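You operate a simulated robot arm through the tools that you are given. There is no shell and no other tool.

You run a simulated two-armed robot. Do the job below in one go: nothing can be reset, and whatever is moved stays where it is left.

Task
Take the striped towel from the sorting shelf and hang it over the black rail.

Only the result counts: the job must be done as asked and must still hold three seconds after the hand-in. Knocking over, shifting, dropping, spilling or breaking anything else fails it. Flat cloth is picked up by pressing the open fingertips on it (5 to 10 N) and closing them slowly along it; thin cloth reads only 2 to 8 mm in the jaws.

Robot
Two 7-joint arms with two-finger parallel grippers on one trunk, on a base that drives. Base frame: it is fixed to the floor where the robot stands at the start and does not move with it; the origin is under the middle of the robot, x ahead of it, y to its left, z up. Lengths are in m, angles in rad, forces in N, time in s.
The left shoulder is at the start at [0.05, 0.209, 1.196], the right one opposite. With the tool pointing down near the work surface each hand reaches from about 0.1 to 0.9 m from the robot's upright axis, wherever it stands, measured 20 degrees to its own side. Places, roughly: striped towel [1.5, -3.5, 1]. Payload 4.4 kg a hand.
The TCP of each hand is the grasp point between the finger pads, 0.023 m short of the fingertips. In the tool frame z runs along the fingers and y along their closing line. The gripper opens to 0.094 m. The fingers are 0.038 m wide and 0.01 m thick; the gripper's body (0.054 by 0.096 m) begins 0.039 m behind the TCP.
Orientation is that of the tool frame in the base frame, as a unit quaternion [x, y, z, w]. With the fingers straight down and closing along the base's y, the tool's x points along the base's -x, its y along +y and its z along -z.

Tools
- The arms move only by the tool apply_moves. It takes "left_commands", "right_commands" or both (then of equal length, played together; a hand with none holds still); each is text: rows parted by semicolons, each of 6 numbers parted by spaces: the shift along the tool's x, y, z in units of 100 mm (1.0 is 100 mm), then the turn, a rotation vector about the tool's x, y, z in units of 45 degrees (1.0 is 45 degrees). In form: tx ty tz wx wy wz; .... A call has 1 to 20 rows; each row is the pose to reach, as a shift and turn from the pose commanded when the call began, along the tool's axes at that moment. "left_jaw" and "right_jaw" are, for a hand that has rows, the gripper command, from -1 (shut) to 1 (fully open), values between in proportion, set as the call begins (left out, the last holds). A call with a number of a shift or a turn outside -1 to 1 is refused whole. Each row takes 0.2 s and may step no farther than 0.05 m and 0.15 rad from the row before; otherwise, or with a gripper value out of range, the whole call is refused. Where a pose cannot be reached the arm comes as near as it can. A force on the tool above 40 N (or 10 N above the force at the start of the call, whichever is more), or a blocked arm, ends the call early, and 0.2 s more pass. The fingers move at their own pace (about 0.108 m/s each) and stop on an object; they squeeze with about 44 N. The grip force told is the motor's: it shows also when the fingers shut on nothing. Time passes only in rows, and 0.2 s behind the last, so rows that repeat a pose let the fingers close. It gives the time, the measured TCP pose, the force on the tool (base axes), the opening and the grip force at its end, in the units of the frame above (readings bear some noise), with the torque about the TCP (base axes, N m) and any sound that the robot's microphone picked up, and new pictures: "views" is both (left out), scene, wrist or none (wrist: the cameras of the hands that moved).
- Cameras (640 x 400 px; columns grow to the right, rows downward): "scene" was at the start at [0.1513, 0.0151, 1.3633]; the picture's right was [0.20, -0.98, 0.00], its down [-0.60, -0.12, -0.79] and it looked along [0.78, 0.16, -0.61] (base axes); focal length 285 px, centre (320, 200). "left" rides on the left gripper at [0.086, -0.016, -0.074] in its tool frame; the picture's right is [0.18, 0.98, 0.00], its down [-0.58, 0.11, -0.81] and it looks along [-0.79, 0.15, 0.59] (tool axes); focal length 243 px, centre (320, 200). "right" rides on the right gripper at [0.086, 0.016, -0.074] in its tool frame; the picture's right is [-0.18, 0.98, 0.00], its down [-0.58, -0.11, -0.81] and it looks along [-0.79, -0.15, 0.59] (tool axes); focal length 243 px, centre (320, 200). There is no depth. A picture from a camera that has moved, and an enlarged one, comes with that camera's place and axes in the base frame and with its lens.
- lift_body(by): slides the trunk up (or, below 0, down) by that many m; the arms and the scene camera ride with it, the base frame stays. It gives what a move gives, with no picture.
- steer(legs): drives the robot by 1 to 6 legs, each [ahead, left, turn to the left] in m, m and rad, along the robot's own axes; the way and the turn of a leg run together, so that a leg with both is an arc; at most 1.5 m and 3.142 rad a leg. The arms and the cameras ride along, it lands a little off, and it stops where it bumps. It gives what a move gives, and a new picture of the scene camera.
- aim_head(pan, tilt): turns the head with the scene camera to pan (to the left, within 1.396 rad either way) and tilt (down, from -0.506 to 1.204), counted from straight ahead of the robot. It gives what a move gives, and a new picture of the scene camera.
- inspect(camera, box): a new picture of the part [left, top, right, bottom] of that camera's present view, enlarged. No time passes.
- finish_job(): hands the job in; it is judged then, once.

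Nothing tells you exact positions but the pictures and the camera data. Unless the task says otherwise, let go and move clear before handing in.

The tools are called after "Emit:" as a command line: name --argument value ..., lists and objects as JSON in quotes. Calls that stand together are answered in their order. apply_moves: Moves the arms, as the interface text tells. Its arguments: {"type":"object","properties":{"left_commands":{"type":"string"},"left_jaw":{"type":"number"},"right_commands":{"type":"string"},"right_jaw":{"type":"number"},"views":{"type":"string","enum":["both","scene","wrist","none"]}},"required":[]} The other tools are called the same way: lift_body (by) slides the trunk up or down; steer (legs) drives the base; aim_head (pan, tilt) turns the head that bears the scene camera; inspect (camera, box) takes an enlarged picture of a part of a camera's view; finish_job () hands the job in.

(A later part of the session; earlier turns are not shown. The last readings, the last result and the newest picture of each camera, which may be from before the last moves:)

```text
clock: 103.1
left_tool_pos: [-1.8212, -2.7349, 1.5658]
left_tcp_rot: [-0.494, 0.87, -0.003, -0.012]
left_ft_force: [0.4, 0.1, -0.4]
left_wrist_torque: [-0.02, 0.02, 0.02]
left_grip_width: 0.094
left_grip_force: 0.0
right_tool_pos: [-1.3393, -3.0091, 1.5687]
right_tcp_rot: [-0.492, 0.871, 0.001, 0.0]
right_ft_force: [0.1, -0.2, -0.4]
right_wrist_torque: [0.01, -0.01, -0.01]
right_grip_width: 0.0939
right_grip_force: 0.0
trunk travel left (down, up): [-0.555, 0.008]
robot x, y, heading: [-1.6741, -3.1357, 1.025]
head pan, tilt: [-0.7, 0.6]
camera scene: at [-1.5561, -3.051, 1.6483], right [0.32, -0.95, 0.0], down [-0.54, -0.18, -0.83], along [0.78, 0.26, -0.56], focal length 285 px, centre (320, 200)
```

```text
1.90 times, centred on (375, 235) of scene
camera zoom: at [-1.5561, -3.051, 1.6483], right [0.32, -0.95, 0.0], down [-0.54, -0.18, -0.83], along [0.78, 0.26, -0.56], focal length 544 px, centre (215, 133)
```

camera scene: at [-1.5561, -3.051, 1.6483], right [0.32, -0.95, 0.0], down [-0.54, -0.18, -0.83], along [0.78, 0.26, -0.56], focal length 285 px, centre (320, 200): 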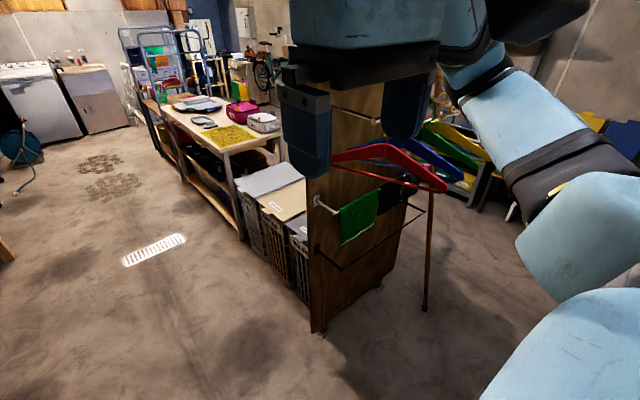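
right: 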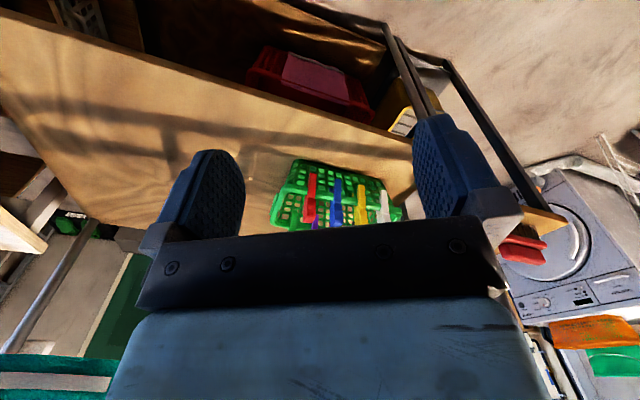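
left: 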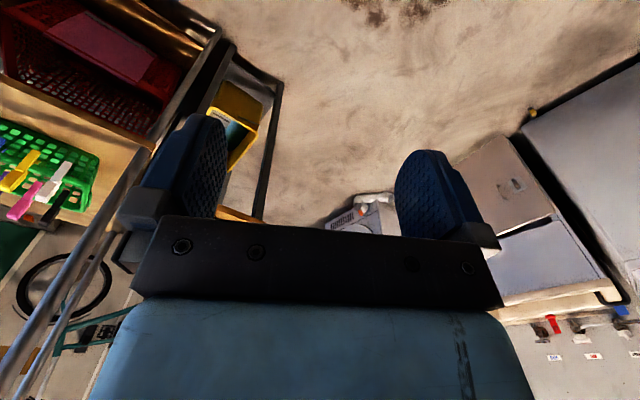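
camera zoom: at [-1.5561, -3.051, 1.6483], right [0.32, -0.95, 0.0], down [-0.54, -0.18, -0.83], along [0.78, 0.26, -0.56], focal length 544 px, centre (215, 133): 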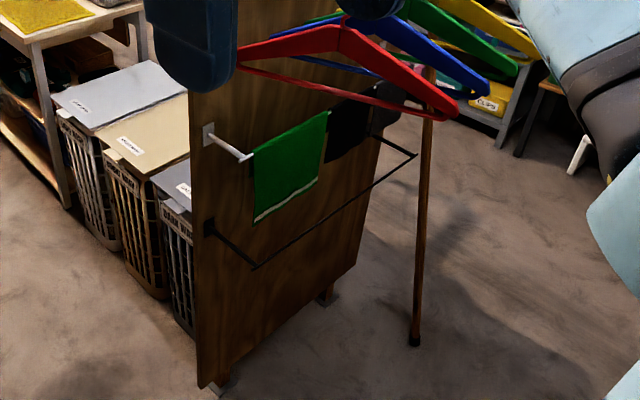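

The black rail runs about n-parallel to the board at z ≈ 0.72, 0.16 m off it, with towels above ending at about z ≈ 0.84. First I need the towel, so I'll sidestep along the roller door past the hangers toward the sorting shelf.

Emit:
steer --legs '[[0.0, -0.9, 0]]'

Emit:
aim_head --pan 0.0 --tilt 0.75

```text
clock: 111.4
left_tool_pos: [-1.0509, -3.2069, 1.5661]
left_tcp_rot: [-0.485, 0.874, -0.003, -0.012]
left_ft_force: [0.2, 0.2, 0.2]
left_wrist_torque: [-0.03, -0.02, 0.01]
left_grip_width: 0.094
left_grip_force: 0.0
right_tool_pos: [-0.5727, -3.4898, 1.5691]
right_tcp_rot: [-0.483, 0.876, -0.001, 0.0]
right_ft_force: [-0.5, -0.7, 0.2]
right_wrist_torque: [-0.02, 0.03, -0.02]
right_grip_width: 0.0942
right_grip_force: 0.1
trunk travel left (down, up): [-0.555, 0.008]
robot x, y, heading: [-0.9118, -3.6065, 1.007]
head pan, tilt: [-0.7, 0.6]
camera scene: at [-0.791, -3.5269, 1.6483], right [0.3, -0.95, 0.0], down [-0.54, -0.17, -0.83], along [0.79, 0.25, -0.56], focal length 285 px, centre (320, 200)
```

scene: 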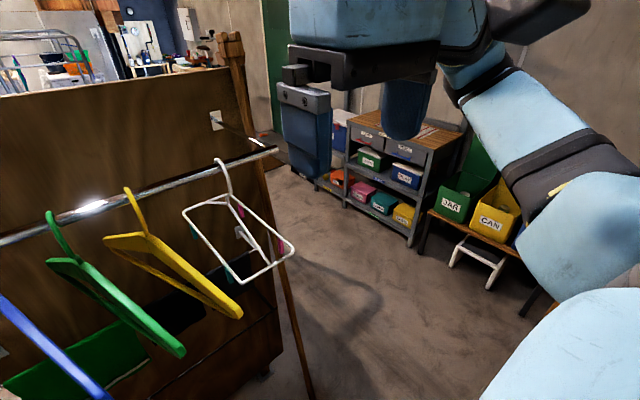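

```text
clock: 112.4
left_tool_pos: [-1.0499, -3.2069, 1.5661]
left_tcp_rot: [-0.486, 0.874, -0.004, -0.013]
left_ft_force: [-0.3, 0.1, 0.0]
left_wrist_torque: [-0.01, 0.02, 0.0]
left_grip_width: 0.0938
left_grip_force: 0.1
right_tool_pos: [-0.5732, -3.4899, 1.5679]
right_tcp_rot: [-0.484, 0.875, 0.0, 0.0]
right_ft_force: [0.5, -0.4, 0.1]
right_wrist_torque: [0.03, 0.0, 0.03]
right_grip_width: 0.094
right_grip_force: 0.0
trunk travel left (down, up): [-0.555, 0.008]
robot x, y, heading: [-0.9105, -3.6053, 1.005]
head pan, tilt: [0.0, 0.75]
camera scene: at [-0.8306, -3.4837, 1.6354], right [0.84, -0.54, 0.0], down [-0.37, -0.58, -0.73], along [0.39, 0.62, -0.68], focal length 285 px, centre (320, 200)
```

scene: 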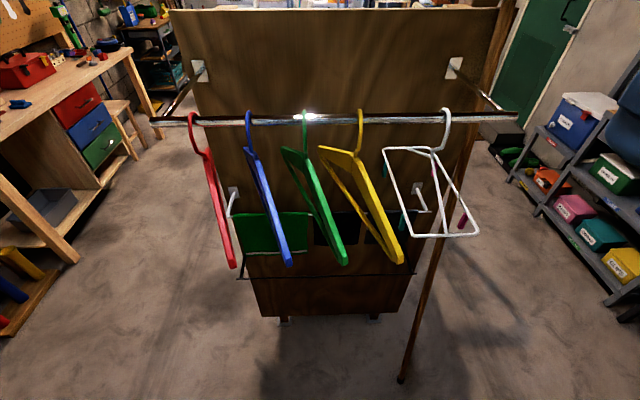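

I have a great frontal view of the board: hanger rail on top, white rail with small cloths, and the bare black rail at the bottom. Now I'll continue sideways, then turn to face the sorting shelf.

Emit:
steer --legs '[[0.0, -0.95, 0], [0, 0, -1.55]]'

Emit:
aim_head --pan 0.5 --tilt 0.5

```text
clock: 123.8
left_tool_pos: [0.1985, -3.8065, 1.5644]
left_tcp_rot: [0.07, 0.998, 0.001, -0.012]
left_ft_force: [-0.9, 0.3, 0.2]
left_wrist_torque: [0.0, -0.02, -0.01]
left_grip_width: 0.0942
left_grip_force: 0.0
right_tool_pos: [0.133, -4.3538, 1.567]
right_tcp_rot: [0.062, 0.998, -0.006, -0.003]
right_ft_force: [-0.2, 0.7, 0.9]
right_wrist_torque: [0.03, 0.01, -0.05]
right_grip_width: 0.094
right_grip_force: 0.0
trunk travel left (down, up): [-0.555, 0.008]
robot x, y, heading: [-0.1124, -4.1043, -0.149]
head pan, tilt: [0.0, 0.75]
stopped in leg 2: the robot was blocked; the commanded pose is now the measured one
camera scene: at [0.0371, -4.1215, 1.6352], right [-0.15, -0.99, 0.0], down [-0.68, 0.1, -0.73], along [0.72, -0.11, -0.68], focal length 285 px, centre (320, 200)
```

scene: 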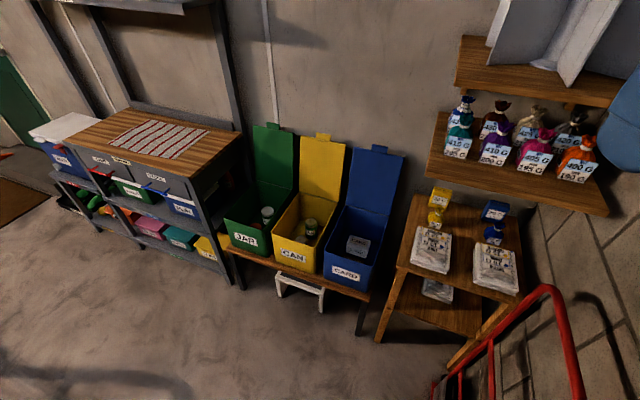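

```text
clock: 124.7
left_tool_pos: [0.2033, -3.806, 1.5624]
left_tcp_rot: [0.072, 0.997, 0.0, -0.014]
left_ft_force: [0.1, -0.4, 1.4]
left_wrist_torque: [0.01, 0.01, 0.02]
left_grip_width: 0.094
left_grip_force: 0.0
right_tool_pos: [0.1361, -4.3529, 1.5668]
right_tcp_rot: [0.066, 0.998, -0.005, -0.004]
right_ft_force: [-0.4, 0.2, 1.0]
right_wrist_torque: [0.0, -0.03, -0.01]
right_grip_width: 0.0941
right_grip_force: 0.0
trunk travel left (down, up): [-0.555, 0.008]
robot x, y, heading: [-0.1158, -4.1055, -0.153]
head pan, tilt: [0.499, 0.499]
camera scene: at [0.0443, -4.0767, 1.6562], right [0.34, -0.94, 0.0], down [-0.46, -0.17, -0.87], along [0.82, 0.29, -0.49], focal length 285 px, centre (320, 200)
```

scene: 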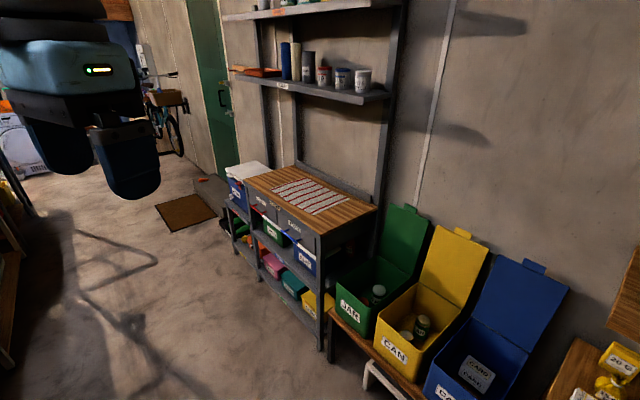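

The right elbow touched the wall near the roller door while turning; nothing appears disturbed. I'll step left away from the wall and finish the turn toward the shelf.

Emit:
steer --legs '[[0.0, 0.45, 0], [0, 0, -0.39]]'

Emit:
aim_head --pan 0.4 --tilt 0.5

```text
clock: 125.3
left_tool_pos: [0.1992, -3.8072, 1.564]
left_tcp_rot: [0.07, 0.997, 0.0, -0.011]
left_ft_force: [-0.4, 0.5, 0.6]
left_wrist_torque: [0.0, -0.02, -0.04]
left_grip_width: 0.0938
left_grip_force: 0.0
right_tool_pos: [0.1334, -4.3531, 1.5673]
right_tcp_rot: [0.061, 0.998, -0.004, -0.002]
right_ft_force: [-0.2, 0.4, 0.5]
right_wrist_torque: [-0.01, 0.01, -0.02]
right_grip_width: 0.094
right_grip_force: 0.0
trunk travel left (down, up): [-0.555, 0.008]
robot x, y, heading: [-0.1089, -4.1012, -0.149]
head pan, tilt: [0.499, 0.499]
stopped in leg 1: the robot was blocked; the commanded pose is now the measured one
camera scene: at [0.0397, -4.0782, 1.657], right [0.34, -0.94, 0.0], down [-0.45, -0.17, -0.88], along [0.82, 0.3, -0.48], focal length 285 px, centre (320, 200)
```

scene: 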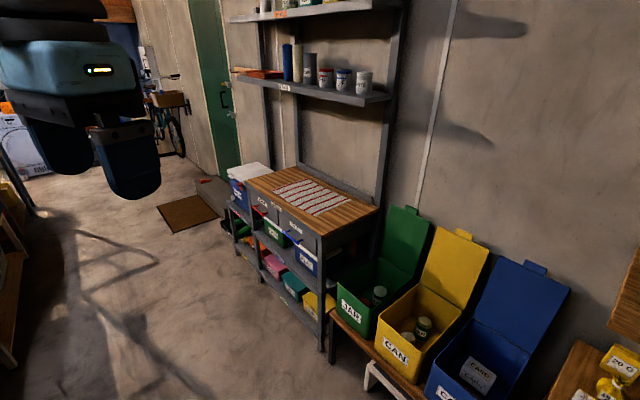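

```text
clock: 126.0
left_tool_pos: [0.2016, -3.8061, 1.5639]
left_tcp_rot: [0.071, 0.997, 0.0, -0.013]
left_ft_force: [0.0, 0.4, 1.2]
left_wrist_torque: [-0.01, -0.04, -0.03]
left_grip_width: 0.0939
left_grip_force: 0.0
right_tool_pos: [0.1338, -4.3532, 1.5667]
right_tcp_rot: [0.064, 0.998, -0.006, -0.003]
right_ft_force: [0.0, 0.0, -0.6]
right_wrist_torque: [-0.01, 0.01, 0.04]
right_grip_width: 0.0937
right_grip_force: 0.1
trunk travel left (down, up): [-0.555, 0.008]
robot x, y, heading: [-0.1131, -4.1011, -0.154]
head pan, tilt: [0.4, 0.499]
camera scene: at [0.0446, -4.0861, 1.6567], right [0.25, -0.97, 0.0], down [-0.47, -0.12, -0.88], along [0.85, 0.21, -0.48], focal length 285 px, centre (320, 200)
```

scene: 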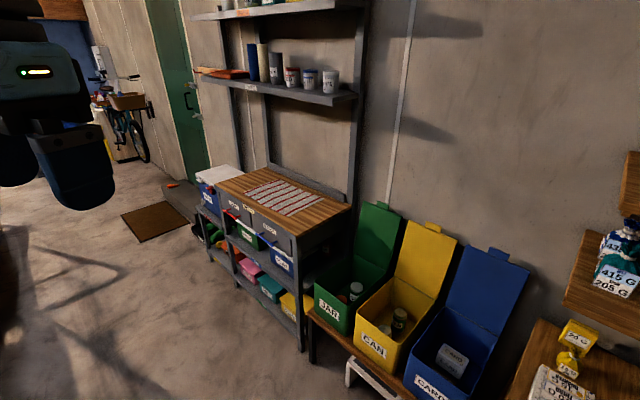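

Still blocked, so I'll look around at low level to find the contact.

Emit:
aim_head --pan -1.2 --tilt 0.5

Emit:
aim_head --pan 1.39 --tilt 0.5

Emit:
aim_head --pan -0.5 --tilt 1.1

```text
clock: 127.7
left_tool_pos: [0.2029, -3.8053, 1.5632]
left_tcp_rot: [0.071, 0.997, 0.001, -0.013]
left_ft_force: [0.0, -0.4, 1.1]
left_wrist_torque: [-0.01, -0.01, 0.03]
left_grip_width: 0.0939
left_grip_force: 0.2
right_tool_pos: [0.1344, -4.3529, 1.5669]
right_tcp_rot: [0.064, 0.998, -0.005, -0.005]
right_ft_force: [0.0, -0.4, -0.1]
right_wrist_torque: [-0.01, -0.02, -0.02]
right_grip_width: 0.0938
right_grip_force: 0.1
trunk travel left (down, up): [-0.555, 0.008]
robot x, y, heading: [-0.1112, -4.1029, -0.15]
head pan, tilt: [-1.201, 0.499]
camera scene: at [-0.0234, -4.1971, 1.6574], right [-0.98, -0.22, 0.01], down [-0.11, 0.46, -0.88], along [0.19, -0.86, -0.48], focal length 285 px, centre (320, 200)
```

scene: 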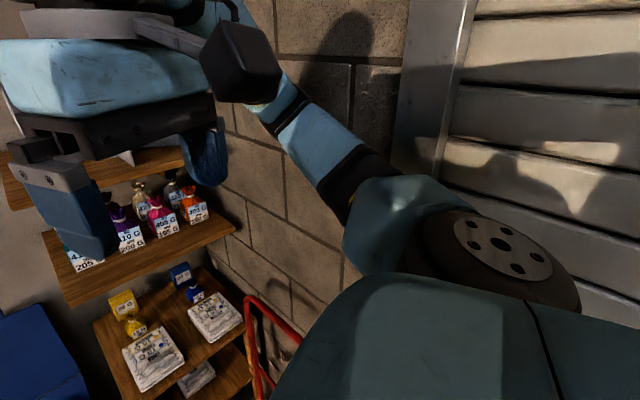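

```text
clock: 130.0
left_tool_pos: [0.2022, -3.8058, 1.565]
left_tcp_rot: [0.07, 0.997, 0.001, -0.014]
left_ft_force: [0.0, 1.3, 0.1]
left_wrist_torque: [-0.01, 0.01, -0.03]
left_grip_width: 0.0938
left_grip_force: 0.1
right_tool_pos: [0.1344, -4.3529, 1.5666]
right_tcp_rot: [0.064, 0.998, -0.004, -0.003]
right_ft_force: [-0.9, -0.3, -0.3]
right_wrist_torque: [0.03, 0.02, 0.0]
right_grip_width: 0.0941
right_grip_force: 0.0
trunk travel left (down, up): [-0.555, 0.008]
robot x, y, heading: [-0.1145, -4.1017, -0.152]
head pan, tilt: [1.389, 0.499]
camera scene: at [-0.0136, -4.0223, 1.6565], right [0.95, -0.33, 0.0], down [-0.16, -0.46, -0.88], along [0.28, 0.83, -0.48], focal length 285 px, centre (320, 200)
```

scene: 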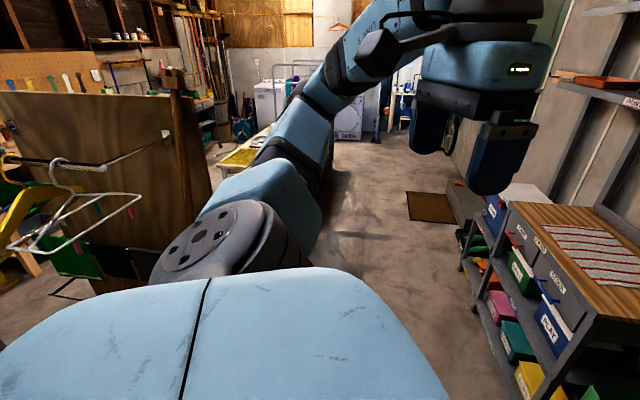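

```text
clock: 131.9
left_tool_pos: [0.2008, -3.8068, 1.5629]
left_tcp_rot: [0.071, 0.997, 0.001, -0.013]
left_ft_force: [-0.1, -0.2, -0.1]
left_wrist_torque: [-0.02, -0.03, 0.0]
left_grip_width: 0.094
left_grip_force: 0.1
right_tool_pos: [0.1337, -4.3525, 1.5663]
right_tcp_rot: [0.063, 0.998, -0.005, -0.003]
right_ft_force: [0.4, 0.2, 0.5]
right_wrist_torque: [0.01, -0.05, 0.02]
right_grip_width: 0.0941
right_grip_force: 0.0
trunk travel left (down, up): [-0.555, 0.008]
robot x, y, heading: [-0.1137, -4.1053, -0.148]
head pan, tilt: [-0.499, 1.1]
camera scene: at [0.0068, -4.1467, 1.6093], right [-0.6, -0.8, 0.01], down [-0.71, 0.54, -0.45], along [0.36, -0.28, -0.89], focal length 285 px, centre (320, 200)
```

scene: 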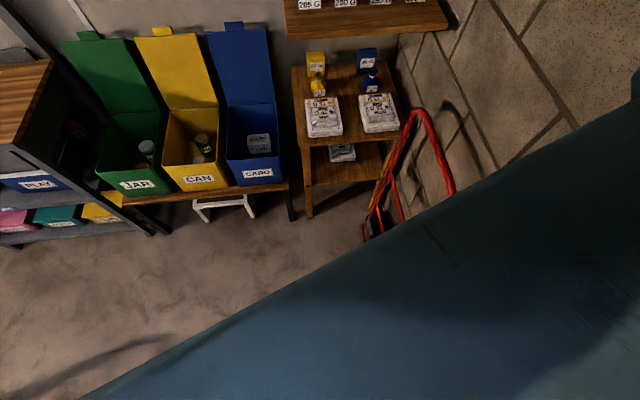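

The right elbow seems wedged behind the roller-door guide post. I'll turn back left a bit first to free it, then move away from the wall.

Emit:
steer --legs '[[0.0, 0.0, 0.25]]'

Emit:
steer --legs '[[0.15, 0.4, 0.0]]'

```text
clock: 133.1
left_tool_pos: [0.1173, -3.744, 1.566]
left_tcp_rot: [-0.054, 0.998, 0.002, -0.011]
left_ft_force: [0.5, 0.0, -0.5]
left_wrist_torque: [0.0, 0.01, 0.04]
left_grip_width: 0.0938
left_grip_force: 0.1
right_tool_pos: [0.1867, -4.2912, 1.5666]
right_tcp_rot: [-0.062, 0.998, -0.002, -0.002]
right_ft_force: [0.1, -0.7, 0.1]
right_wrist_torque: [-0.02, -0.02, -0.01]
right_grip_width: 0.0943
right_grip_force: 0.1
trunk travel left (down, up): [-0.555, 0.008]
robot x, y, heading: [-0.1153, -4.1015, 0.097]
head pan, tilt: [-0.499, 1.1]
camera scene: at [0.0107, -4.1222, 1.6095], right [-0.39, -0.92, 0.0], down [-0.82, 0.35, -0.45], along [0.42, -0.18, -0.89], focal length 285 px, centre (320, 200)
```

scene: 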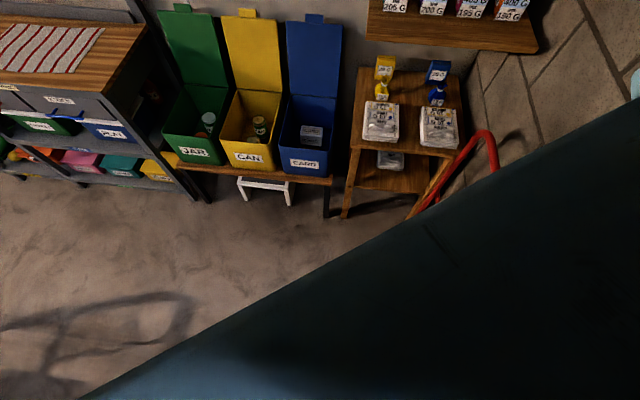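

```text
clock: 137.2
left_tool_pos: [0.2291, -3.3319, 1.5664]
left_tcp_rot: [-0.049, 0.999, 0.002, -0.012]
left_ft_force: [0.6, -0.2, 0.2]
left_wrist_torque: [-0.03, 0.01, 0.03]
left_grip_width: 0.094
left_grip_force: 0.1
right_tool_pos: [0.2942, -3.8809, 1.5667]
right_tcp_rot: [-0.056, 0.998, -0.002, -0.001]
right_ft_force: [-0.3, -0.1, -0.5]
right_wrist_torque: [-0.03, -0.02, -0.03]
right_grip_width: 0.0941
right_grip_force: 0.1
trunk travel left (down, up): [-0.555, 0.008]
robot x, y, heading: [0.0003, -3.6874, 0.09]
head pan, tilt: [-0.499, 1.1]
camera scene: at [0.1204, -3.7098, 1.6096], right [-0.4, -0.92, 0.0], down [-0.82, 0.36, -0.45], along [0.42, -0.18, -0.89], focal length 285 px, centre (320, 200)
```

scene: 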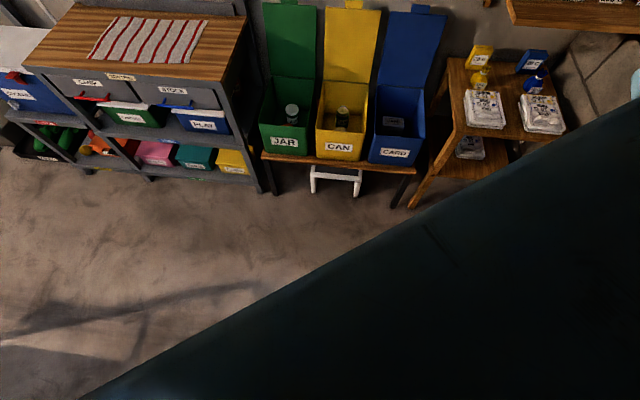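

Free again. The towel's centre is at about [1.34, -3.52, 0.9]; the sorting top's front edge runs at about 0.9 m ahead once I face it. I'll turn to face the shelf and slide left in front of the towel.

Emit:
steer --legs '[[0.0, 0.0, -0.635], [0.15, 0.83, 0.0]]'

Emit:
aim_head --pan 0.0 --tilt 0.75

```text
clock: 146.6
left_tool_pos: [0.9513, -2.9185, 1.5666]
left_tcp_rot: [0.265, 0.964, 0.006, -0.01]
left_ft_force: [-0.6, 0.3, 0.1]
left_wrist_torque: [-0.02, 0.01, 0.0]
left_grip_width: 0.0939
left_grip_force: 0.0
right_tool_pos: [0.6797, -3.3942, 1.5669]
right_tcp_rot: [0.26, 0.966, -0.002, -0.001]
right_ft_force: [-0.1, -0.5, -0.2]
right_wrist_torque: [0.01, -0.01, -0.03]
right_grip_width: 0.0939
right_grip_force: 0.0
trunk travel left (down, up): [-0.555, 0.008]
robot x, y, heading: [0.5529, -3.0665, -0.55]
head pan, tilt: [-0.499, 1.1]
camera scene: at [0.6412, -3.1563, 1.6096], right [-0.87, -0.5, 0.0], down [-0.44, 0.77, -0.45], along [0.23, -0.39, -0.89], focal length 285 px, centre (320, 200)
```

scene: 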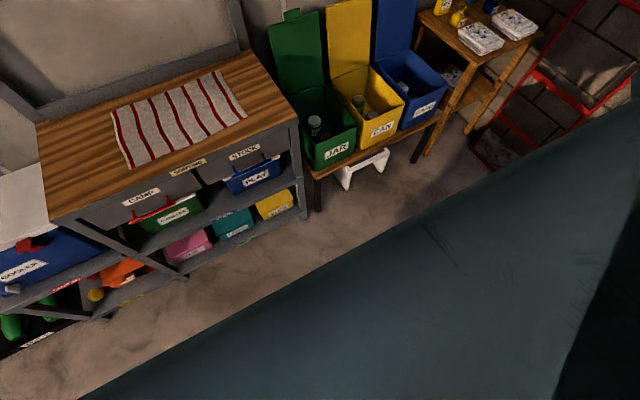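

```text
clock: 147.5
left_tool_pos: [0.9528, -2.9177, 1.5664]
left_tcp_rot: [0.267, 0.964, 0.005, -0.011]
left_ft_force: [0.1, -0.2, -0.6]
left_wrist_torque: [-0.03, -0.01, -0.02]
left_grip_width: 0.0938
left_grip_force: 0.1
right_tool_pos: [0.6782, -3.3953, 1.5681]
right_tcp_rot: [0.26, 0.966, -0.002, -0.001]
right_ft_force: [0.2, -0.3, 0.2]
right_wrist_torque: [-0.01, 0.02, 0.0]
right_grip_width: 0.094
right_grip_force: 0.0
trunk travel left (down, up): [-0.555, 0.008]
robot x, y, heading: [0.5505, -3.0639, -0.548]
head pan, tilt: [0.0, 0.75]
camera scene: at [0.6806, -3.1445, 1.6353], right [-0.52, -0.85, 0.0], down [-0.58, 0.36, -0.73], along [0.62, -0.38, -0.68], focal length 285 px, centre (320, 200)
```

scene: 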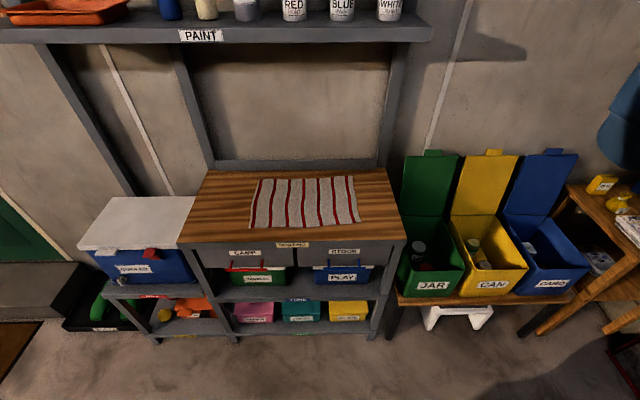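

I now face the sorting shelf squarely. The towel measures about 0.40 m (side to side) by 0.29 m (deep), its near edge about 0.06 m behind the shelf's front edge, at z ≈ 0.86. I'll lower the trunk and move a little closer and to the left.

Emit:
lift_body --by -0.28

Emit:
steer --legs '[[0.24, 0.05, 0.0]]'

Emit:
aim_head --pan 0.0 --tilt 0.8

```text
clock: 150.3
left_tool_pos: [0.9527, -2.9176, 1.2866]
left_tcp_rot: [0.266, 0.964, 0.006, -0.009]
left_ft_force: [-0.3, 0.1, 0.0]
left_wrist_torque: [-0.02, 0.0, -0.01]
left_grip_width: 0.0939
left_grip_force: 0.1
right_tool_pos: [0.6792, -3.3952, 1.2874]
right_tcp_rot: [0.259, 0.966, -0.003, -0.001]
right_ft_force: [0.4, 0.0, 0.5]
right_wrist_torque: [0.0, 0.04, 0.0]
right_grip_width: 0.0939
right_grip_force: 0.1
trunk travel left (down, up): [-0.275, 0.288]
robot x, y, heading: [0.553, -3.0646, -0.552]
head pan, tilt: [0.0, 0.75]
```

```text
clock: 152.1
left_tool_pos: [1.1888, -3.0018, 1.2861]
left_tcp_rot: [0.264, 0.965, 0.005, -0.01]
left_ft_force: [0.5, -0.8, -0.2]
left_wrist_torque: [0.0, 0.03, -0.03]
left_grip_width: 0.0942
left_grip_force: 0.1
right_tool_pos: [0.9162, -3.4797, 1.2863]
right_tcp_rot: [0.258, 0.966, -0.003, -0.003]
right_ft_force: [-0.2, 0.2, -0.3]
right_wrist_torque: [-0.01, 0.0, 0.0]
right_grip_width: 0.094
right_grip_force: 0.2
trunk travel left (down, up): [-0.275, 0.288]
robot x, y, heading: [0.7897, -3.1501, -0.547]
head pan, tilt: [0.0, 0.75]
camera scene: at [0.9175, -3.2302, 1.3553], right [-0.52, -0.85, 0.0], down [-0.58, 0.35, -0.73], along [0.62, -0.38, -0.68], focal length 285 px, centre (320, 200)
```

scene: 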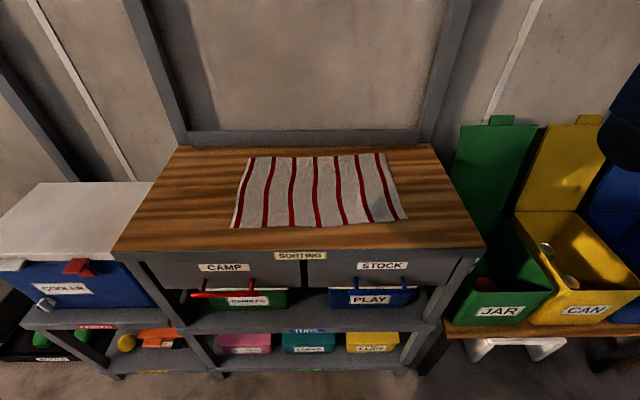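

```text
clock: 152.8
left_tool_pos: [1.1883, -3.0024, 1.2864]
left_tcp_rot: [0.265, 0.964, 0.006, -0.01]
left_ft_force: [-0.3, -0.5, -0.5]
left_wrist_torque: [-0.01, 0.01, 0.0]
left_grip_width: 0.0939
left_grip_force: 0.2
right_tool_pos: [0.9175, -3.4808, 1.2871]
right_tcp_rot: [0.258, 0.966, -0.003, -0.001]
right_ft_force: [-0.3, -0.5, -0.7]
right_wrist_torque: [-0.04, -0.02, 0.0]
right_grip_width: 0.0941
right_grip_force: 0.0
trunk travel left (down, up): [-0.275, 0.288]
robot x, y, heading: [0.7878, -3.1507, -0.547]
head pan, tilt: [0.0, 0.799]
camera scene: at [0.9156, -3.229, 1.3514], right [-0.52, -0.85, 0.0], down [-0.61, 0.37, -0.7], along [0.6, -0.36, -0.72], focal length 285 px, centre (320, 200)
```

scene: 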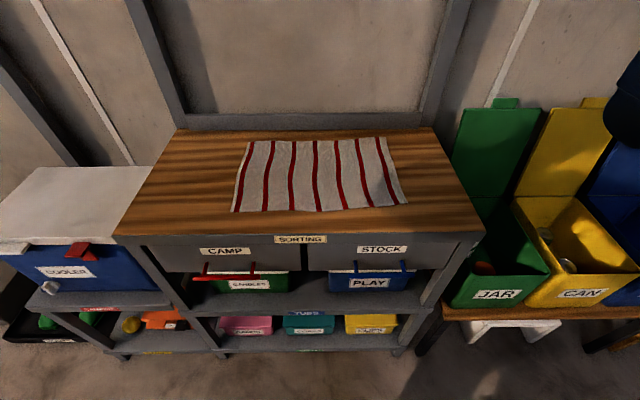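

The towel's near edge is about 0.6 m ahead of me, centred. I'll bring both hands over its near edge in stages, about 0.16 m left and right of centre.

Emit:
apply_moves --left_commands "-0.29 -0.15 0.255 0 0 0; -0.58 -0.3 0.51 0 0 0; -0.875 -0.44 0.765 0 0 0" --right_commands "-0.3 0.045 0.255 0 0 0; -0.6 0.09 0.51 0 0 0; -0.91 0.14 0.765 0 0 0" --views "none"

Emit:
apply_moves --left_commands "-0.29 -0.15 0.255 0 0 0; -0.58 -0.3 0.51 0 0 0; -0.875 -0.44 0.765 0 0 0" --right_commands "-0.3 0.045 0.255 0 0 0; -0.6 0.09 0.51 0 0 0; -0.91 0.14 0.765 0 0 0.03" --views "scene"

```text
clock: 153.6
left_tool_pos: [1.2418, -3.0832, 1.2052]
left_tcp_rot: [0.265, 0.964, 0.004, -0.012]
left_ft_force: [0.9, -0.8, 0.3]
left_wrist_torque: [0.01, 0.04, -0.01]
left_grip_width: 0.094
left_grip_force: 0.1
right_tool_pos: [1.0037, -3.5152, 1.2107]
right_tcp_rot: [0.257, 0.966, -0.002, -0.002]
right_ft_force: [0.4, 0.0, -0.6]
right_wrist_torque: [-0.02, 0.03, 0.0]
right_grip_width: 0.0941
right_grip_force: 0.1
trunk travel left (down, up): [-0.275, 0.288]
robot x, y, heading: [0.7884, -3.1496, -0.545]
head pan, tilt: [0.0, 0.799]
```

```text
clock: 154.4
left_tool_pos: [1.2938, -3.1638, 1.1232]
left_tcp_rot: [0.265, 0.964, 0.006, -0.01]
left_ft_force: [0.4, -0.6, -0.3]
left_wrist_torque: [0.02, 0.03, 0.0]
left_grip_width: 0.094
left_grip_force: 0.2
right_tool_pos: [1.0897, -3.5462, 1.1304]
right_tcp_rot: [0.27, 0.963, -0.002, -0.003]
right_ft_force: [0.7, -1.1, -0.4]
right_wrist_torque: [0.0, 0.02, 0.01]
right_grip_width: 0.094
right_grip_force: 0.2
trunk travel left (down, up): [-0.275, 0.288]
robot x, y, heading: [0.7894, -3.1517, -0.548]
head pan, tilt: [0.0, 0.799]
camera scene: at [0.9172, -3.2305, 1.3511], right [-0.52, -0.85, 0.0], down [-0.61, 0.37, -0.7], along [0.59, -0.36, -0.72], focal length 285 px, centre (320, 200)
```

scene: 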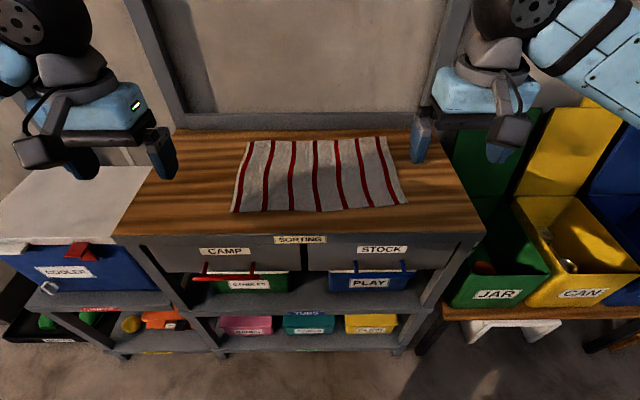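

Hands are tracking well. Two more stages bring them about 0.1 m above the towel's near edge, with jaws set to about 50 mm.

Emit:
apply_moves --left_commands "-0.3 -0.15 0.24 0 0 0; -0.6 -0.3 0.48 0 0 0; -0.89 -0.46 0.715 0 0 0" --right_commands "-0.29 0.035 0.25 0 0 0; -0.58 0.07 0.5 0 0 0; -0.87 0.1 0.75 0 0 0" --left_jaw 0.1 --right_jaw 0.1 --views "none"

Emit:
apply_moves --left_commands "-0.3 -0.15 0.24 0 0 0; -0.6 -0.3 0.48 0 0 0; -0.89 -0.46 0.715 0 0 0; -0.89 -0.46 0.715 0 0 0" --right_commands "-0.29 0.035 0.25 0 0 0; -0.58 0.07 0.5 0 0 0; -0.87 0.1 0.75 0 0 0; -0.87 0.1 0.75 0 0 0" --views "both"

```text
clock: 155.2
left_tool_pos: [1.3459, -3.2501, 1.0502]
left_tcp_rot: [0.266, 0.964, 0.006, -0.011]
left_ft_force: [0.5, -0.6, -0.3]
left_wrist_torque: [0.03, 0.02, 0.0]
left_grip_width: 0.0514
left_grip_force: 0.0
right_tool_pos: [1.1678, -3.5837, 1.0585]
right_tcp_rot: [0.269, 0.963, -0.001, -0.002]
right_ft_force: [-0.2, -0.2, -0.4]
right_wrist_torque: [0.02, 0.0, 0.01]
right_grip_width: 0.0517
right_grip_force: 0.1
trunk travel left (down, up): [-0.275, 0.288]
robot x, y, heading: [0.7895, -3.1518, -0.545]
head pan, tilt: [0.0, 0.799]
```

```text
clock: 156.2
left_tool_pos: [1.3945, -3.3314, 0.981]
left_tcp_rot: [0.265, 0.964, 0.005, -0.01]
left_ft_force: [0.2, 0.5, 0.6]
left_wrist_torque: [0.0, 0.0, -0.01]
left_grip_width: 0.0516
left_grip_force: 0.0
right_tool_pos: [1.2443, -3.6214, 0.9852]
right_tcp_rot: [0.27, 0.963, -0.003, 0.0]
right_ft_force: [0.3, 0.0, -0.6]
right_wrist_torque: [-0.01, -0.04, 0.05]
right_grip_width: 0.0516
right_grip_force: 0.1
trunk travel left (down, up): [-0.275, 0.288]
robot x, y, heading: [0.7866, -3.1483, -0.544]
head pan, tilt: [0.0, 0.799]
camera scene: at [0.9143, -3.2279, 1.3516], right [-0.52, -0.85, 0.0], down [-0.61, 0.37, -0.7], along [0.6, -0.36, -0.72], focal length 285 px, centre (320, 200)
camera right: at [1.1784, -3.5625, 1.0599], right [0.67, 0.74, -0.01], down [0.44, -0.39, 0.81], along [0.6, -0.54, -0.59], focal length 243 px, centre (320, 200)
camera left: at [1.3141, -3.3035, 1.0574], right [0.34, 0.94, 0.01], down [0.57, -0.22, 0.79], along [0.75, -0.27, -0.61], focal length 243 px, centre (320, 200)
```

scene: 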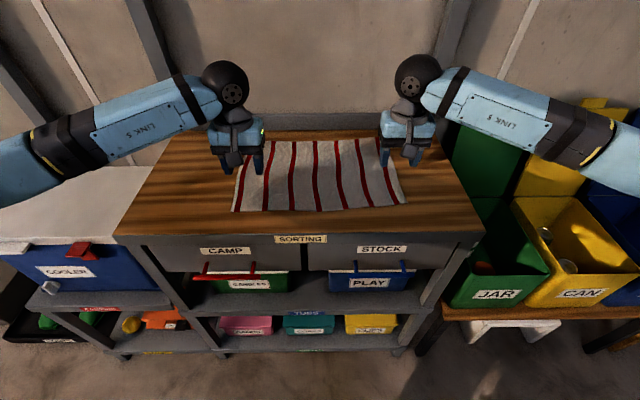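
right: 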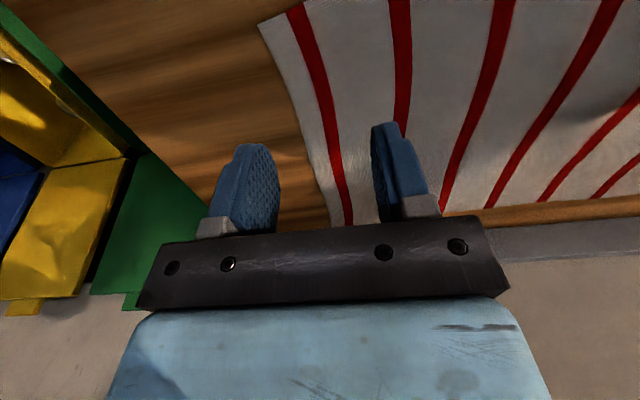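
left: 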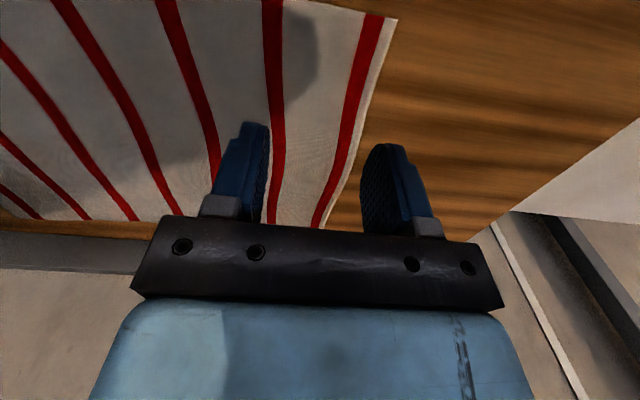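

The wrist views show the near towel corners at about ±0.204 m, with the tips about 0.037 m inside the edge. I'll shift both hands back 14 mm and lower them close to the cloth.

Emit:
apply_moves --left_commands "0.07 0 0.25 0 0 0; 0.14 0 0.5 0 0 0; 0.14 0 0.7 0 0 0; 0.14 0 0.83 0 0 0; 0.14 0 0.83 0 0 0" --right_commands "0.07 0 0.25 0 0 0; 0.14 0 0.5 0 0 0; 0.14 0 0.7 0 0 0; 0.14 0 0.83 0 0 0; 0.14 0 0.83 0 0 0" --views "both"

```text
clock: 157.4
left_tool_pos: [1.3835, -3.3243, 0.9043]
left_tcp_rot: [0.265, 0.964, 0.004, -0.007]
left_ft_force: [4.4, -0.7, 27.0]
left_wrist_torque: [-0.21, -0.36, 0.04]
left_grip_width: 0.0516
left_grip_force: 0.0
right_tool_pos: [1.232, -3.6128, 0.9044]
right_tcp_rot: [0.271, 0.963, -0.003, 0.003]
right_ft_force: [3.3, -3.7, 20.5]
right_wrist_torque: [0.54, -0.05, -0.09]
right_grip_width: 0.0512
right_grip_force: 0.0
trunk travel left (down, up): [-0.275, 0.288]
robot x, y, heading: [0.7892, -3.1466, -0.546]
head pan, tilt: [0.0, 0.799]
camera scene: at [0.9118, -3.2271, 1.3527], right [-0.52, -0.85, 0.0], down [-0.61, 0.37, -0.7], along [0.6, -0.36, -0.71], focal length 285 px, centre (320, 200)
camera right: at [1.1651, -3.5547, 0.9785], right [0.67, 0.74, 0.0], down [0.44, -0.39, 0.81], along [0.6, -0.54, -0.59], focal length 243 px, centre (320, 200)
camera left: at [1.3011, -3.294, 0.9803], right [0.34, 0.94, 0.01], down [0.56, -0.21, 0.8], along [0.75, -0.27, -0.6], focal length 243 px, centre (320, 200)
```

scene: 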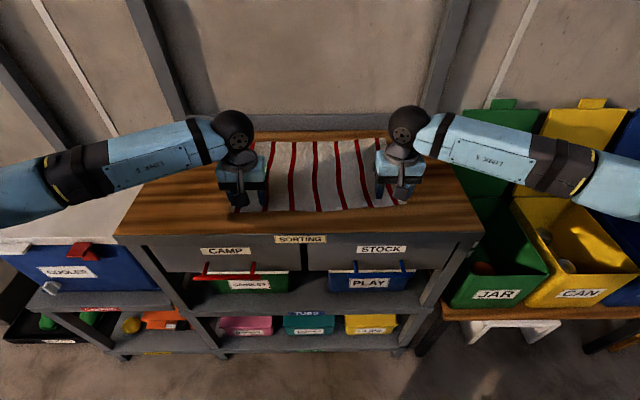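
right: 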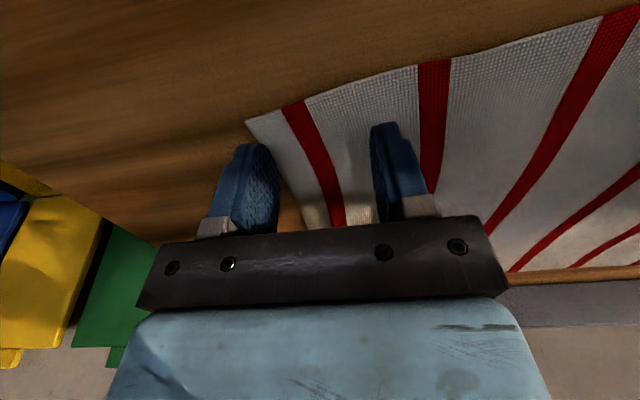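
left: 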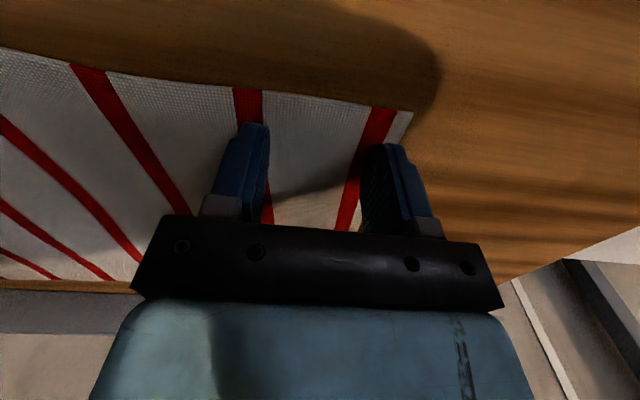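

Contact occurs at TCP z ≈ 0.905 (table at about 0.88), and the force is a bit high with the right outer finger straddling the cloth edge. I'll lift slightly, move both hands inward, and set them down gently.

Emit:
apply_moves --left_commands "0 0 -0.2 0 0 0; 0 -0.15 -0.2 0 0 0; 0 -0.15 -0.1 0 0 0; 0 -0.15 -0.05 0 0 0; 0 -0.15 -0.05 0 0 0" --right_commands "0 0 -0.2 0 0 0; 0 0.25 -0.2 0 0 0; 0 0.25 -0.1 0 0 0; 0 0.25 -0.035 0 0 0; 0 0.25 -0.035 0 0 0" --views "wrist"

```text
clock: 158.6
left_tool_pos: [1.3723, -3.3358, 0.905]
left_tcp_rot: [0.265, 0.964, 0.004, -0.009]
left_ft_force: [0.8, -0.2, 0.6]
left_wrist_torque: [0.0, -0.01, -0.01]
left_grip_width: 0.0517
left_grip_force: 0.1
right_tool_pos: [1.2446, -3.592, 0.9052]
right_tcp_rot: [0.27, 0.963, -0.003, 0.0]
right_ft_force: [1.4, -3.1, 12.8]
right_wrist_torque: [0.08, 0.0, 0.0]
right_grip_width: 0.0514
right_grip_force: 0.1
trunk travel left (down, up): [-0.275, 0.288]
robot x, y, heading: [0.7917, -3.1465, -0.547]
head pan, tilt: [0.0, 0.799]
camera right: at [1.1794, -3.5334, 0.9788], right [0.67, 0.74, 0.0], down [0.44, -0.39, 0.81], along [0.6, -0.54, -0.59], focal length 243 px, centre (320, 200)
camera left: at [1.2912, -3.3065, 0.9814], right [0.34, 0.94, 0.01], down [0.57, -0.22, 0.79], along [0.75, -0.27, -0.61], focal length 243 px, centre (320, 200)
```

right: 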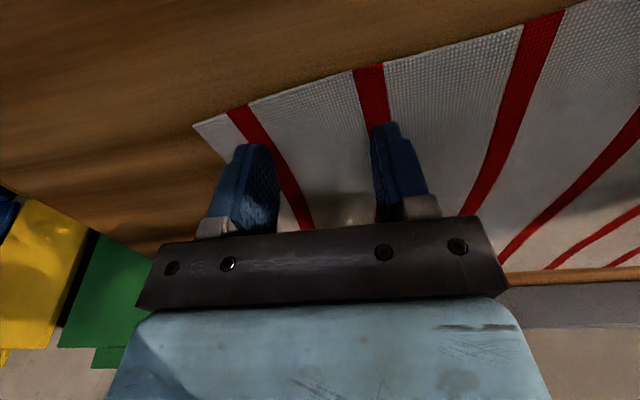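
left: 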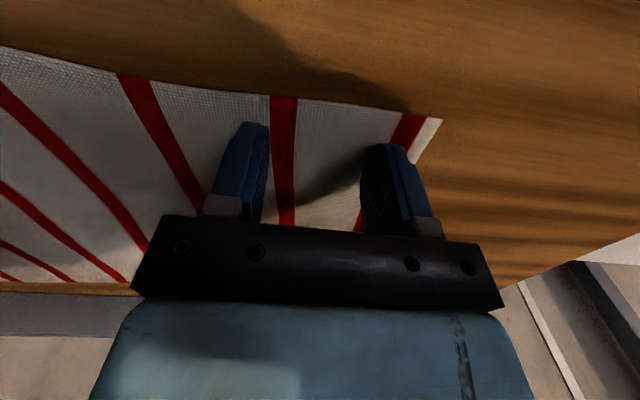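

Both finger pairs are now on the cloth; left needs slightly more pressure and right slightly less. I'll adjust.

Emit:
apply_moves --left_commands "0 0 0.015 0 0 0; 0 0 0.025 0 0 0; 0 0 0.025 0 0 0" --right_commands "0 0 -0.005 0 0 0; 0 0 -0.01 0 0 0; 0 0 -0.01 0 0 0" --views "none"

```text
clock: 159.4
left_tool_pos: [1.3733, -3.3362, 0.904]
left_tcp_rot: [0.265, 0.964, 0.004, -0.007]
left_ft_force: [1.7, 4.1, 20.0]
left_wrist_torque: [-0.3, -0.03, -0.04]
left_grip_width: 0.0515
left_grip_force: 0.2
right_tool_pos: [1.244, -3.5907, 0.9055]
right_tcp_rot: [0.269, 0.963, -0.002, -0.001]
right_ft_force: [0.6, 0.0, 1.7]
right_wrist_torque: [0.0, 0.05, -0.03]
right_grip_width: 0.0517
right_grip_force: 0.0
trunk travel left (down, up): [-0.275, 0.288]
robot x, y, heading: [0.7885, -3.1496, -0.546]
head pan, tilt: [0.0, 0.799]
```

I'll fine-tune the pressure and begin closing in small steps while shifting each hand slightly inward so the outer cloth gets gathered.

Emit:
apply_moves --left_commands "0 0 -0.013 0 0 0; 0 -0.03 -0.013 0 0 0; 0 -0.05 -0.013 0 0 0" --right_commands "0 0 0.006 0 0 0; 0 0.03 0.006 0 0 0; 0 0.05 0.006 0 0 0" --left_jaw -0.1 --right_jaw -0.1 --views "wrist"

```text
clock: 160.2
left_tool_pos: [1.3708, -3.3406, 0.9046]
left_tcp_rot: [0.265, 0.964, 0.005, -0.008]
left_ft_force: [4.3, 5.1, 20.8]
left_wrist_torque: [-0.26, -0.1, 0.09]
left_grip_width: 0.0412
left_grip_force: 0.2
right_tool_pos: [1.2471, -3.5873, 0.905]
right_tcp_rot: [0.27, 0.963, -0.003, -0.001]
right_ft_force: [-0.8, -0.5, 2.7]
right_wrist_torque: [-0.02, 0.04, -0.01]
right_grip_width: 0.0422
right_grip_force: 0.1
trunk travel left (down, up): [-0.275, 0.288]
robot x, y, heading: [0.7885, -3.1482, -0.547]
head pan, tilt: [0.0, 0.799]
camera right: at [1.1818, -3.5284, 0.9791], right [0.67, 0.74, 0.0], down [0.44, -0.39, 0.81], along [0.6, -0.54, -0.59], focal length 243 px, centre (320, 200)
camera left: at [1.2898, -3.3109, 0.9808], right [0.34, 0.94, 0.01], down [0.57, -0.21, 0.8], along [0.75, -0.27, -0.61], focal length 243 px, centre (320, 200)
```

right: 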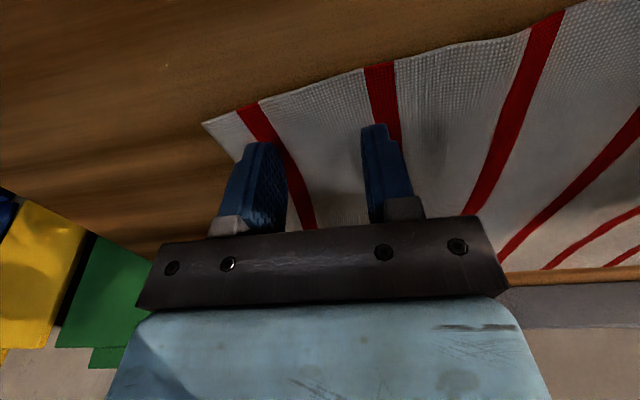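
left: 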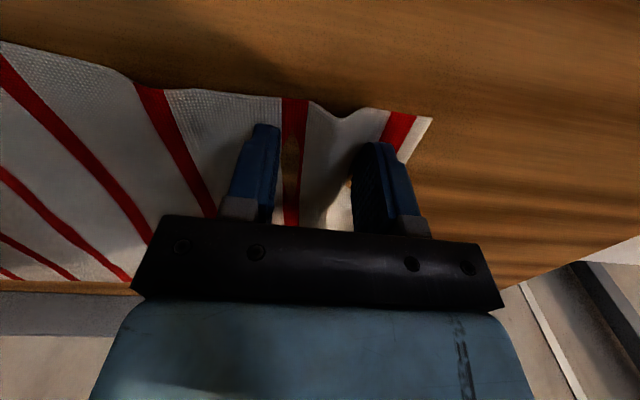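

The left hand is raising a fold nicely; the right needs more pressure. I'll press the right a bit more and continue closing.

Emit:
apply_moves --left_commands "0 0 -0.006 0 0 0; 0 -0.03 -0.006 0 0 0; 0 -0.05 -0.006 0 0 0" --right_commands "0 0 0.012 0 0 0; 0 0.03 0.012 0 0 0; 0 0.05 0.012 0 0 0" --left_jaw -0.3 --right_jaw -0.15 --views "wrist"

```text
clock: 161.0
left_tool_pos: [1.3674, -3.3459, 0.9046]
left_tcp_rot: [0.265, 0.964, 0.005, -0.01]
left_ft_force: [1.9, 2.8, 12.5]
left_wrist_torque: [-0.07, -0.13, 0.04]
left_grip_width: 0.0325
left_grip_force: 0.0
right_tool_pos: [1.25, -3.5858, 0.9041]
right_tcp_rot: [0.27, 0.963, -0.003, 0.001]
right_ft_force: [-2.1, -3.4, 17.1]
right_wrist_torque: [0.07, 0.13, 0.02]
right_grip_width: 0.0392
right_grip_force: 0.1
trunk travel left (down, up): [-0.275, 0.288]
robot x, y, heading: [0.7851, -3.1494, -0.542]
head pan, tilt: [0.0, 0.799]
camera right: at [1.1835, -3.526, 0.9787], right [0.67, 0.74, 0.0], down [0.44, -0.39, 0.81], along [0.6, -0.54, -0.59], focal length 243 px, centre (320, 200)
camera left: at [1.2863, -3.3159, 0.9809], right [0.34, 0.94, 0.01], down [0.57, -0.22, 0.8], along [0.75, -0.27, -0.61], focal length 243 px, centre (320, 200)
```

right: 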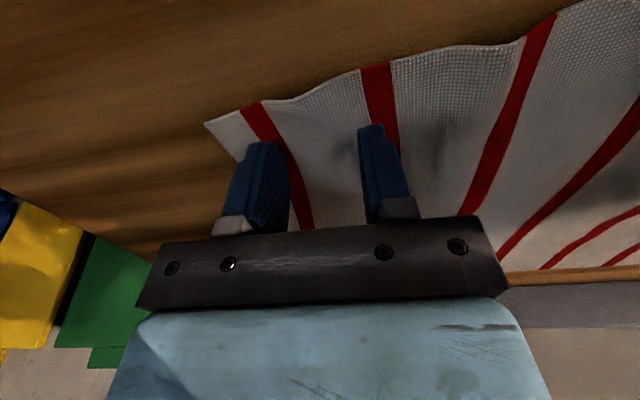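
left: 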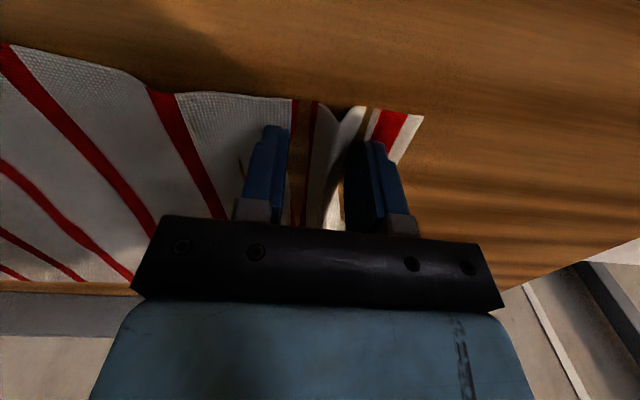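

The fold in the left hand grows well and the right one is starting. I'll continue closing both.

Emit:
apply_moves --left_commands "0 0 0 0 0 0; 0 -0.02 0 0 0 0; 0 -0.04 0 0 0 0" --right_commands "0 0 0 0 0 0; 0 0.02 0 0 0 0; 0 0.04 0 0 0 0" --left_jaw -0.5 --right_jaw -0.35 --views "wrist"

```text
clock: 161.8
left_tool_pos: [1.3654, -3.3485, 0.9054]
left_tcp_rot: [0.265, 0.964, 0.005, -0.009]
left_ft_force: [0.7, 0.4, 5.2]
left_wrist_torque: [-0.01, -0.1, 0.01]
left_grip_width: 0.0237
left_grip_force: 0.0
right_tool_pos: [1.2512, -3.582, 0.9047]
right_tcp_rot: [0.27, 0.963, -0.003, 0.001]
right_ft_force: [-2.6, -6.4, 27.0]
right_wrist_torque: [0.07, 0.29, 0.04]
right_grip_width: 0.03
right_grip_force: 0.0
trunk travel left (down, up): [-0.275, 0.288]
robot x, y, heading: [0.7874, -3.15, -0.551]
head pan, tilt: [0.0, 0.799]
camera right: at [1.1853, -3.5221, 0.9786], right [0.67, 0.74, 0.0], down [0.44, -0.39, 0.81], along [0.6, -0.54, -0.59], focal length 243 px, centre (320, 200)
camera left: at [1.284, -3.3194, 0.981], right [0.34, 0.94, 0.01], down [0.57, -0.22, 0.8], along [0.75, -0.27, -0.61], focal length 243 px, centre (320, 200)
```

right: 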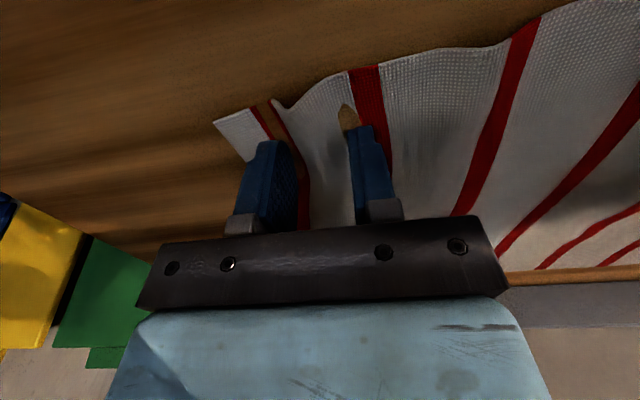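
left: 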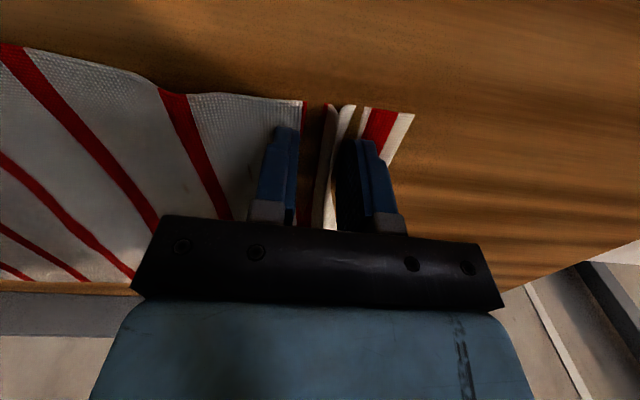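

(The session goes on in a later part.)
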